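You operate a simulated robot arm through the tools that you are given. There is no shell and no other tool. Be economical: measure what you need, move in short steps, check, and stop when the job is done.

You are at the controls of a simulated robot arm. One attempt, no reset.

TASK
Take the white disc and put it in the white tub on the top of the white bench.

Only the result counts: the job must be done as asked and must still hold three seconds after the hand-in. Knocking over, shifting, dropping, spilling or breaking anything else fails it.

THE ROBOT
A 6-joint arm with a two-finger parallel gripper, fixed in place. Base frame: the origin is at the foot of the arm, x ahead of it, y to its left, z up; the work surface is at about z = 0. Units: mm, degrees, N and s.
With the tool pointing down near the work surface it reaches from about 140 to 580 mm from the base axis. Its first joint turns from -66.0 to 66.0 degrees. Payload 2.1 kg.
The tool frame sits at the grasp point between the pads (the TCP): z along the fingers, y along the line on which they close. The tips reach 30 mm beyond it. The gripper opens to 94 mm. The fingers are 28 mm wide and 10 mm thick; the gripper's body (50 by 96 mm) begins 55 mm behind the TCP.
Orientation is that of the tool frame in the base frame, as a unit quaternion [w, x, y, z]. With the fingers straight down and closing along the base's y, the tool's x points along the base's -x, its y along +y and its z along -z.

THE INTERFACE
- The arm moves only by the tool step_arm. Its argument "targets" is a list of rows, each an object (a shift or turn left out is 0, a gripper value left out holds the last) with "offset": the shift along the base's x, y, z in mm, a list of three; "dr": the turn, a rotation vector about the base's x, y, z in degrees, a list of three; "hand": the gripper command, from -1 (shut) to 1 (fully open), values between in proportion. In form: [{"offset": [tx, ty, tz], "dr": [ax, ay, az], "hand": hand}, ...]. A call has 1 to 12 rows; each row shifts and turns the commanded pose from where the row before left it. A row lasts 0.2 s, in which the tool goes at most 50 mm and 8.6 degrees; a call with a longer step from one row to the next is refused whole, and so is a gripper value outside its range. A pose out of reach is approached as far as the arm can. The call stops where the force on the tool passes 40 N (or 10 N more than at its start, if that is more) or the arm is blocked; 0.2 s more then pass. Each finger travels about 72 mm/s and halts on what it meets, pressing with about 41 N; the grip force reading is that of the motor and also rises with nothing between the fingers. The clock runs only during rows and for 0.2 s after the last one: add rows that do not move to give the fingers time. The reply holds the time, the measured pose of the TCP, the force on the tool along the base axes, the opening and the grip force, in the units named above and with some noise.
- Cameras (640 x 400 px; columns grow to the right, rows downward): "scene" is fixed at [55.1, -369.8, 485.3]; the picture's right is [0.80, -0.60, 0.00], its down [-0.33, -0.44, -0.84] and it looks along [0.50, 0.67, -0.55] (base axes); focal length 272 px, centre (320, 200). "wrist" rides on the gripper at [76, 14, -102] in the tool frame; the picture's right is [-0.18, 0.98, 0.00], its down [-0.75, -0.14, -0.64] and it looks along [-0.63, -0.12, 0.77] (tool axes); focal length 243 px, centre (320, 200). There is no depth. A picture from a camera that has moved, and an enlarged one, comes with that camera's place and axes in the base frame and with its lens.
- grab_frame(camera): a new picture of that camera. It takes no simulated time.
- zoom(camera, box): a new picture of the part [left, top, right, bottom] of that camera's present view, enlarged. It takes no simulated time.
- close_job(): hands the job in; it is judged then, once.

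Go step by step. Nothing tells you positions but the pictures and the camera data: compare them with the known pose of the tool, close in by small moves and look again before you grip or let go. The budget is 90 turns and 46 pictures, counting those below and the enlarged ones. Unless the task says otherwise, let go and move clear before handing in, and close with one line.

The tools are called after "Request:" as a command line: name --argument value ..., lists and objects as JSON in quotes. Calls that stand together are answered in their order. step_arm: Moves the arm, as the interface text tells. Its arguments: {"type":"object","properties":{"targets":{"type":"array","items":{"type":"object","properties":{"offset":{"type":"array","items":{"type":"number"}},"dr":{"type":"array","items":{"type":"number"}},"hand":{"type":"number"}}}}},"required":["targets"]} The other tools are called the same way: grab_frame (camera) takes a picture; zoom (camera, box) takes an enlarged picture of a part of a camera's view; close_job () hands the job in.

At the start:

```text
clock: 0.0
ee_pos: [317.3, -110.0, 296.9]
tool_rot: [0.001, -0.002, 1.0, 0.0]
wrist_force: [-0.5, 0.2, -0.8]
grip_width: 93.5
grip_force: 0.1
```

scene: 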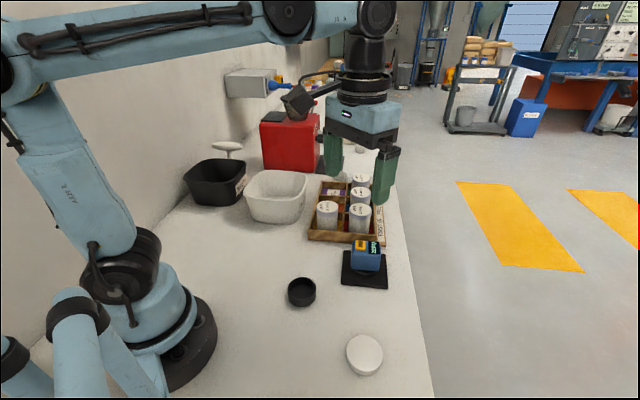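
wrist: 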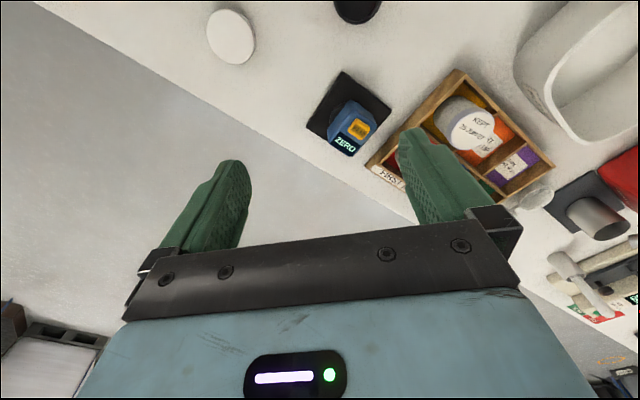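

The white disc appears to lie near (259, -221) and the white tub near (350, 245). I'll zoom in on both to refine this.

Request:
zoom --camera "scene" --box '[280, 260, 440, 400]'

Request:
zoom --camera "scene" --box '[170, 60, 410, 250]'

```text
2.86 times, centred on (360, 330) of scene
camera zoom: at [55.1, -369.8, 485.3], right [0.8, -0.6, 0.0], down [-0.33, -0.44, -0.84], along [0.5, 0.67, -0.55], focal length 778 px, centre (206, -171)
```

zoom: 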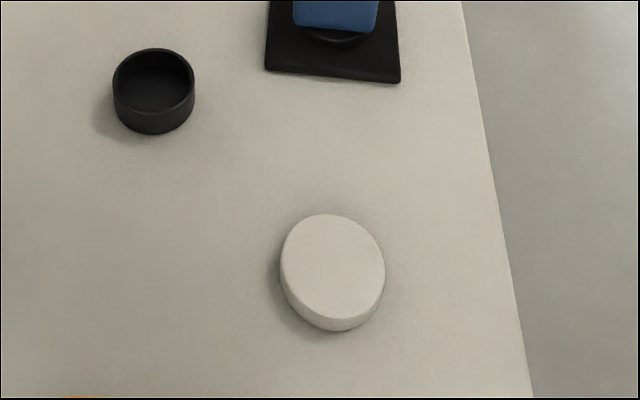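

```text
2.11 times, centred on (290, 155) of scene
camera zoom: at [55.1, -369.8, 485.3], right [0.8, -0.6, 0.0], down [-0.33, -0.44, -0.84], along [0.5, 0.67, -0.55], focal length 573 px, centre (383, 295)
```

zoom: 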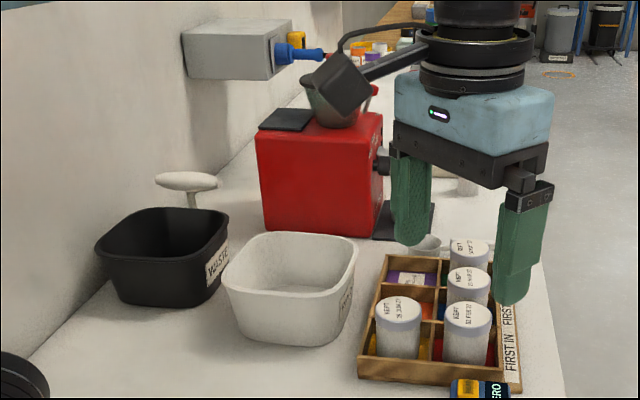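

The two views agree on the disc: about (261, -219), roughly 62 mm wide. I'll move above it.

Request:
step_arm --targets '[{"offset": [-11.3, -21.8, -30], "hand": 1}, {"offset": [-11.3, -21.8, -30]}, {"offset": [-11.3, -21.8, -30]}, {"offset": [-11.3, -21.8, -30]}, {"offset": [-11.3, -21.8, -30]}, {}]'

Request:
grab_frame --camera "wrist"

Request:
grab_frame --camera "scene"

```text
clock: 1.4
ee_pos: [261.3, -218.1, 149.1]
tool_rot: [0.0, 0.0, 1.0, 0.0]
wrist_force: [-0.1, -0.2, 0.7]
grip_width: 94.1
grip_force: 0.1
```

```text
41 pictures are left
camera wrist: at [186.0, -203.2, 251.7], right [0.18, 0.98, 0.0], down [0.75, -0.14, 0.64], along [0.63, -0.12, -0.77], focal length 243 px, centre (320, 200)
```

wrist: 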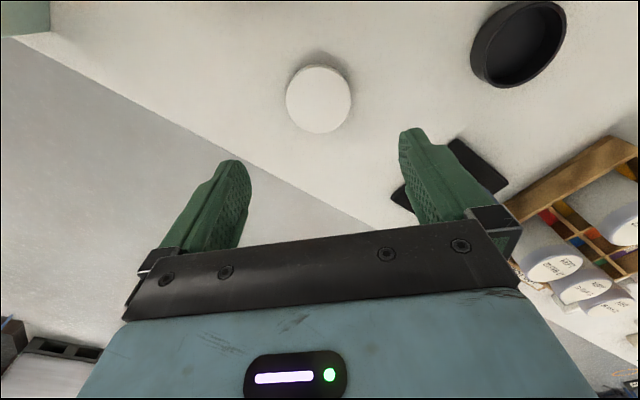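

```text
40 pictures are left
```

scene: 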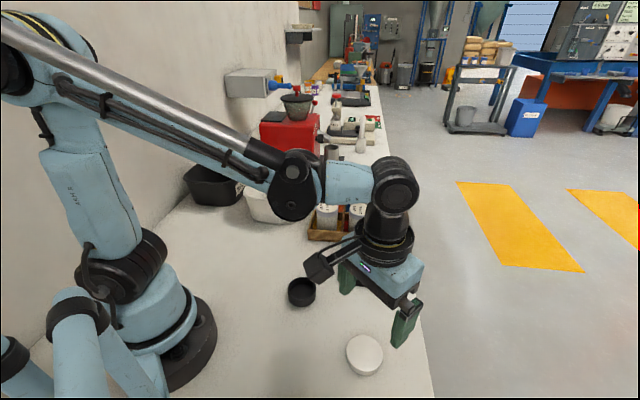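

The disc is centred at about (260, -219), right under the gripper. I'll descend in stages.

Request:
step_arm --targets '[{"offset": [-1, -1, -30]}, {"offset": [0, 0, -30]}, {"offset": [0, 0, -30]}, {"offset": [0, 0, -12]}, {"offset": [0, 0, -10]}, {}]'

Request:
grab_frame --camera "wrist"

Request:
zoom --camera "scene" --box '[280, 260, 440, 400]'

```text
clock: 2.8
ee_pos: [260.2, -218.8, 35.5]
tool_rot: [0.0, 0.0, 1.0, 0.0]
wrist_force: [0.5, 0.1, 0.1]
grip_width: 94.2
grip_force: 0.1
```

```text
39 pictures are left
camera wrist: at [184.0, -204.6, 139.1], right [0.18, 0.98, 0.0], down [0.75, -0.14, 0.64], along [0.63, -0.12, -0.77], focal length 243 px, centre (320, 200)
```

wrist: 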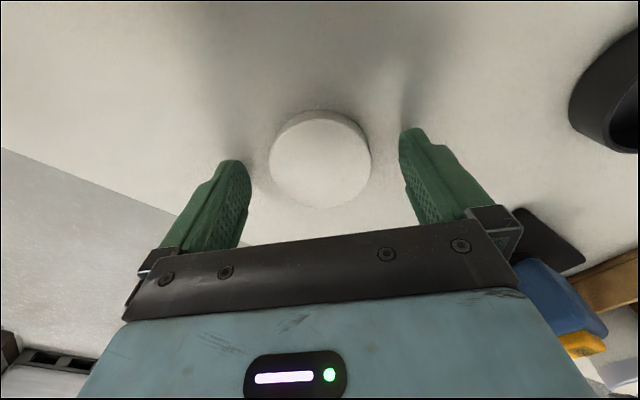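

```text
2.86 times, centred on (360, 330) of scene
camera zoom: at [55.1, -369.8, 485.3], right [0.8, -0.6, 0.0], down [-0.33, -0.44, -0.84], along [0.5, 0.67, -0.55], focal length 778 px, centre (206, -171)
```

zoom: 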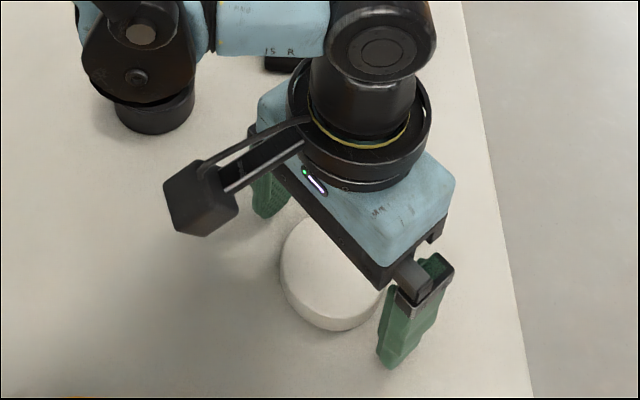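

The disc sits centred between the fingers, with the tips about 5 mm above the bench. I'll go down 2 mm and close.

Request:
step_arm --targets '[{"offset": [1, 0, -2]}, {"hand": -1}, {}, {}, {}, {}]'

```text
clock: 4.2
ee_pos: [261.1, -218.6, 34.0]
tool_rot: [-0.001, -0.001, 1.0, 0.0]
wrist_force: [0.3, 0.4, 0.3]
grip_width: 59.6
grip_force: 40.8
```

The fingers stopped at 59.6 mm, so they are holding the disc. I'll lift it and check.

Request:
step_arm --targets '[{"offset": [0, 0, 10]}, {"offset": [0, 0, 20]}, {"offset": [0, 0, 30]}, {"offset": [0, 0, 40]}, {"offset": [0, 0, 40]}, {"offset": [0, 0, 40]}, {"offset": [0, 0, 40]}, {}]'

Request:
grab_frame --camera "wrist"

Request:
grab_frame --camera "scene"

```text
clock: 6.0
ee_pos: [262.5, -218.5, 255.1]
tool_rot: [0.0, -0.001, 1.0, 0.0]
wrist_force: [-0.6, 0.4, -1.3]
grip_width: 59.6
grip_force: 41.1
```

```text
37 pictures are left
camera wrist: at [185.2, -204.5, 357.7], right [0.18, 0.98, 0.0], down [0.75, -0.14, 0.64], along [0.63, -0.12, -0.77], focal length 243 px, centre (320, 200)
```

wrist: 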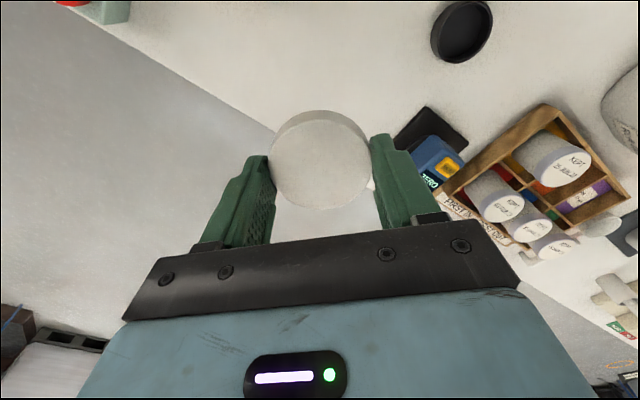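

```text
36 pictures are left
```

scene: 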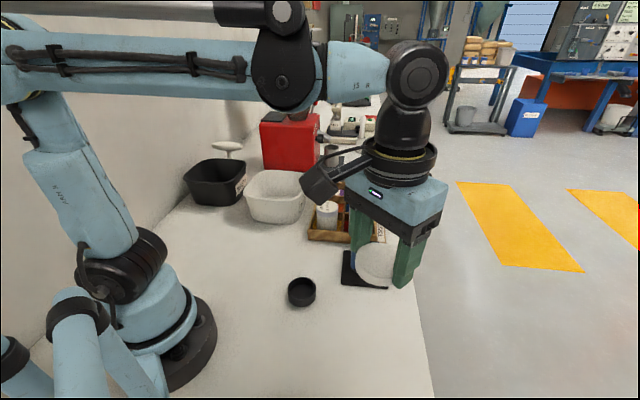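

The disc is held firmly. I'll swing toward the tub at a safe height and look at the tub from there.

Request:
step_arm --targets '[{"offset": [4, 30, 5]}, {"offset": [4, 35, 5]}, {"offset": [4, 35, 5]}, {"offset": [4, 35, 5]}, {"offset": [4, 35, 5]}, {"offset": [4, 35, 5]}, {"offset": [4, 35, 5]}, {"offset": [4, 35, 5]}, {"offset": [4, 35, 5]}, {"offset": [4, 30, 0]}, {}]'

Request:
grab_frame --camera "wrist"

Request:
grab_frame --camera "scene"

```text
clock: 8.4
ee_pos: [301.0, 121.3, 298.5]
tool_rot: [0.0, 0.0, 1.0, 0.0]
wrist_force: [0.2, 0.3, -1.5]
grip_width: 59.8
grip_force: 41.3
```

```text
35 pictures are left
camera wrist: at [225.5, 136.2, 401.6], right [0.18, 0.98, 0.0], down [0.75, -0.14, 0.64], along [0.63, -0.12, -0.77], focal length 243 px, centre (320, 200)
```

wrist: 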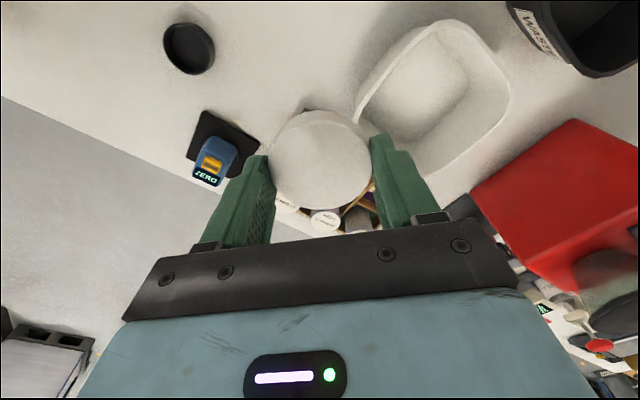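

```text
34 pictures are left
```

scene: 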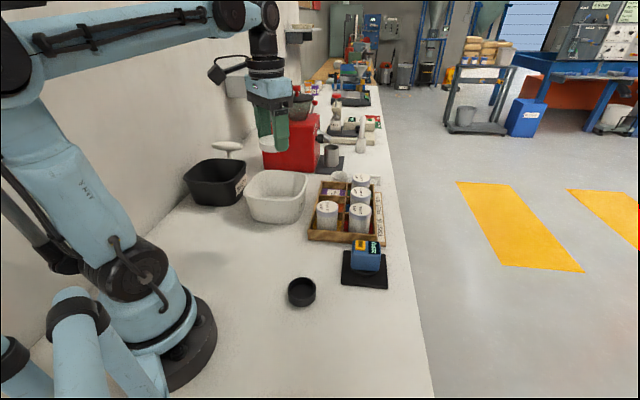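

The tub is visible ahead and to the left. I'll zoom in on it to get its rim geometry.

Request:
zoom --camera "wrist" --box '[330, 0, 570, 190]'

Request:
zoom --camera "scene" --box '[170, 120, 330, 240]'

```text
2.11 times, centred on (450, 95) of wrist
camera zoom: at [225.5, 136.2, 401.6], right [0.18, 0.98, 0.0], down [0.75, -0.14, 0.64], along [0.63, -0.12, -0.77], focal length 511 px, centre (46, 421)
```

zoom: 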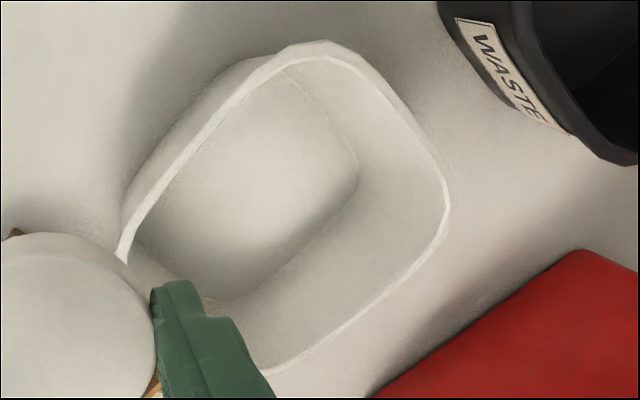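

```text
3.33 times, centred on (250, 180) of scene
camera zoom: at [55.1, -369.8, 485.3], right [0.8, -0.6, 0.0], down [-0.33, -0.44, -0.84], along [0.5, 0.67, -0.55], focal length 907 px, centre (553, 267)
```

zoom: 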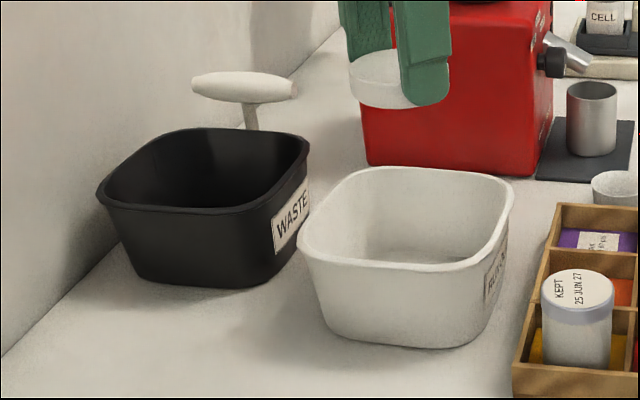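

The tub rim centre is about (368, 262), rim height about 77 mm, with its sides turned about 45°, and the two cameras agree. I'll move over it and partly down.

Request:
step_arm --targets '[{"offset": [16.8, 35.2, 0]}, {"offset": [16.8, 35.2, 0]}, {"offset": [16.7, 35.2, 0]}, {"offset": [16.7, 35.2, 0]}, {"offset": [0, 0, -35]}, {"offset": [0, 0, -35]}, {"offset": [0, 0, -35]}, {"offset": [0, 0, -35]}, {}]'

Request:
grab_frame --camera "wrist"

Request:
zoom --camera "scene" --box '[170, 80, 370, 240]'

```text
clock: 10.4
ee_pos: [368.1, 261.9, 157.7]
tool_rot: [0.0, 0.0, 1.0, 0.0]
wrist_force: [0.3, 0.0, -1.0]
grip_width: 60.0
grip_force: 40.8
```

```text
31 pictures are left
camera wrist: at [291.6, 276.6, 261.4], right [0.18, 0.98, 0.0], down [0.75, -0.14, 0.64], along [0.63, -0.12, -0.77], focal length 243 px, centre (320, 200)
```

wrist: 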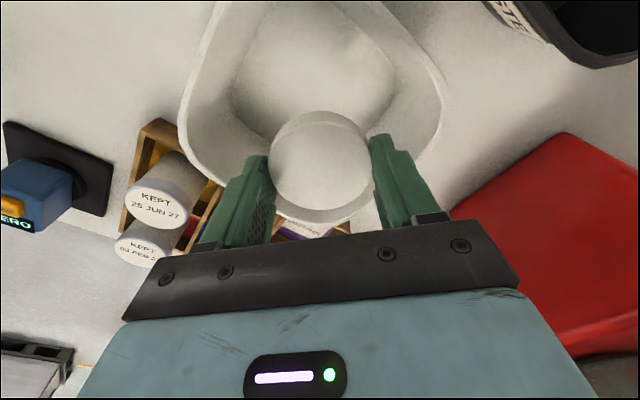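

```text
2.50 times, centred on (270, 160) of scene
camera zoom: at [55.1, -369.8, 485.3], right [0.8, -0.6, 0.0], down [-0.33, -0.44, -0.84], along [0.5, 0.67, -0.55], focal length 680 px, centre (445, 300)
```

zoom: 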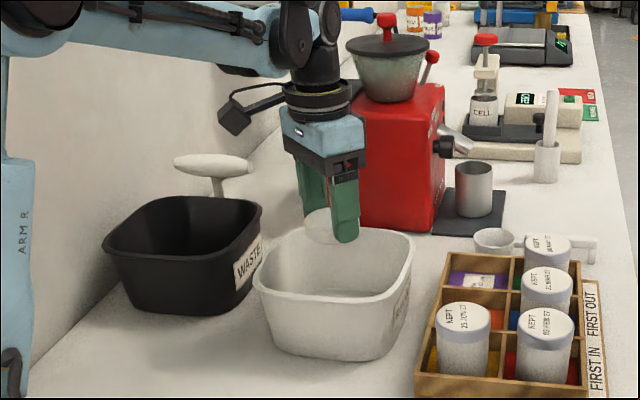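

The disc is over the tub. The rim centre works out nearer y = 256, so I'll shift 6 mm and lower slowly.

Request:
step_arm --targets '[{"offset": [0, -6, 0]}, {"offset": [0, 0, -25]}, {"offset": [0, 0, -25]}, {"offset": [0, 0, -20]}, {"offset": [0, 0, -15]}, {}]'

Request:
grab_frame --camera "wrist"

Request:
zoom --camera "scene" --box '[170, 80, 370, 240]'

```text
clock: 11.8
ee_pos: [368.2, 255.4, 73.5]
tool_rot: [0.0, 0.0, 1.0, 0.0]
wrist_force: [-0.1, 0.4, -0.8]
grip_width: 59.7
grip_force: 41.2
```

```text
29 pictures are left
camera wrist: at [291.7, 270.7, 176.5], right [0.18, 0.98, 0.0], down [0.75, -0.14, 0.64], along [0.63, -0.12, -0.77], focal length 243 px, centre (320, 200)
```

wrist: 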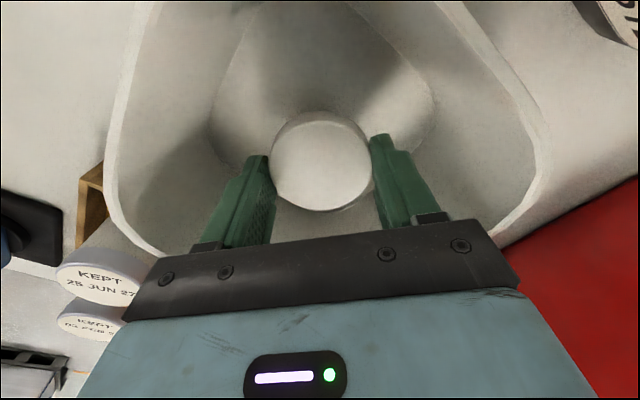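

```text
2.50 times, centred on (270, 160) of scene
camera zoom: at [55.1, -369.8, 485.3], right [0.8, -0.6, 0.0], down [-0.33, -0.44, -0.84], along [0.5, 0.67, -0.55], focal length 680 px, centre (445, 300)
```

zoom: 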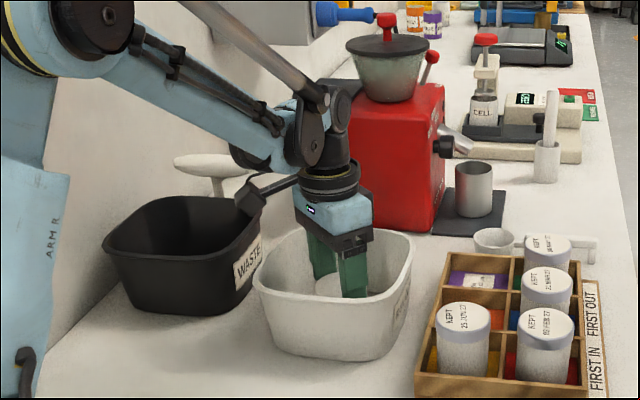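

The disc and fingers are inside the tub with room all round. I'll lower to just above the floor.

Request:
step_arm --targets '[{"offset": [0, 0, -12]}, {"offset": [0, 0, -9]}, {"offset": [0, 0, -6]}, {"offset": [0, 0, -4]}, {}]'

Request:
grab_frame --camera "wrist"

Request:
zoom --camera "scene" --box '[170, 80, 370, 240]'

```text
clock: 13.0
ee_pos: [367.6, 255.2, 43.6]
tool_rot: [0.0, -0.001, 1.0, 0.0]
wrist_force: [0.1, 0.2, -1.1]
grip_width: 59.8
grip_force: 40.6
```

```text
27 pictures are left
camera wrist: at [292.3, 270.5, 145.7], right [0.18, 0.98, 0.0], down [0.75, -0.14, 0.64], along [0.63, -0.12, -0.77], focal length 243 px, centre (320, 200)
```

wrist: 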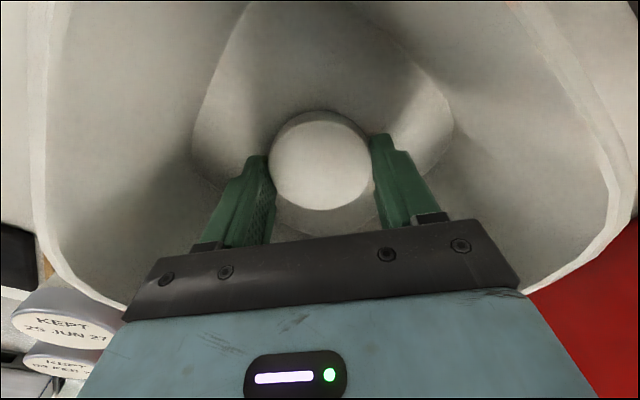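

```text
2.50 times, centred on (270, 160) of scene
camera zoom: at [55.1, -369.8, 485.3], right [0.8, -0.6, 0.0], down [-0.33, -0.44, -0.84], along [0.5, 0.67, -0.55], focal length 680 px, centre (445, 300)
```

zoom: 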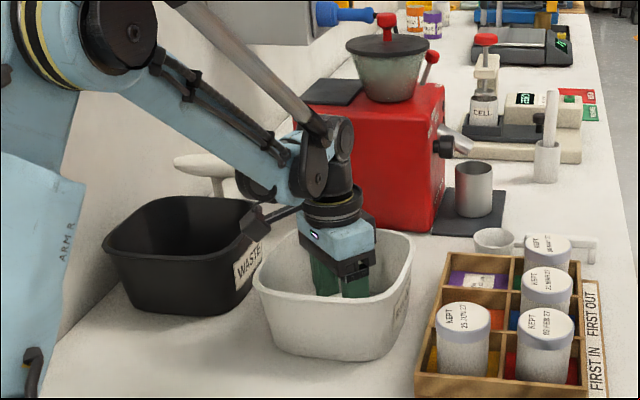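

The disc is just above the tub floor and well clear of the walls. I'll lower 4 mm more and open partway.

Request:
step_arm --targets '[{"offset": [0, 0, -2]}, {"offset": [0, 0, -2]}, {"hand": 0.5}, {}, {}, {}]'

```text
clock: 14.4
ee_pos: [367.5, 256.6, 37.4]
tool_rot: [0.001, -0.001, 1.0, 0.001]
wrist_force: [0.6, 0.5, -0.4]
grip_width: 70.5
grip_force: 0.1
```

The disc is released. I'll rise straight up and check.

Request:
step_arm --targets '[{"offset": [0, 0, 10]}, {"offset": [0, 0, 20]}, {"offset": [0, 0, 35]}, {"offset": [0, 0, 40]}, {"offset": [0, 0, 40]}, {"offset": [0, 0, 40]}, {}]'

Request:
grab_frame --camera "wrist"

Request:
zoom --camera "scene" --box '[170, 80, 370, 240]'

```text
clock: 16.0
ee_pos: [366.0, 256.5, 224.5]
tool_rot: [0.0, -0.001, 1.0, 0.0]
wrist_force: [0.0, -1.0, 0.0]
grip_width: 70.3
grip_force: 0.1
```

```text
25 pictures are left
camera wrist: at [290.8, 270.5, 327.1], right [0.18, 0.98, 0.0], down [0.75, -0.14, 0.64], along [0.63, -0.12, -0.77], focal length 243 px, centre (320, 200)
```

wrist: 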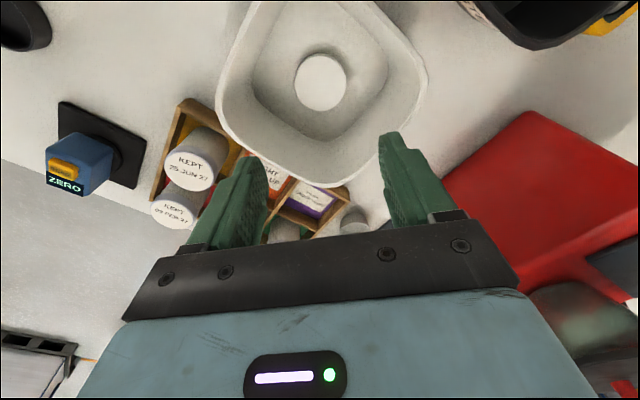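

```text
2.50 times, centred on (270, 160) of scene
camera zoom: at [55.1, -369.8, 485.3], right [0.8, -0.6, 0.0], down [-0.33, -0.44, -0.84], along [0.5, 0.67, -0.55], focal length 680 px, centre (445, 300)
```

zoom: 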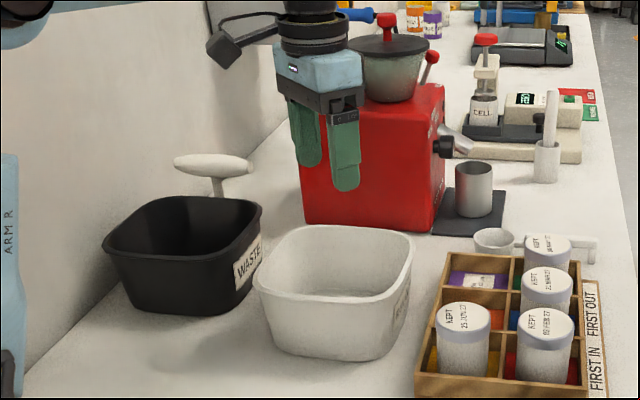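

The disc lies flat in the middle of the white tub, the tub and everything else look unmoved, and the gripper is clear. I'll hand the job in.

Request:
close_job

```text
The job is handed in.
```

The white disc is lying in the white tub on the bench, the gripper is clear, nothing else appeared to move, and the job is handed in.
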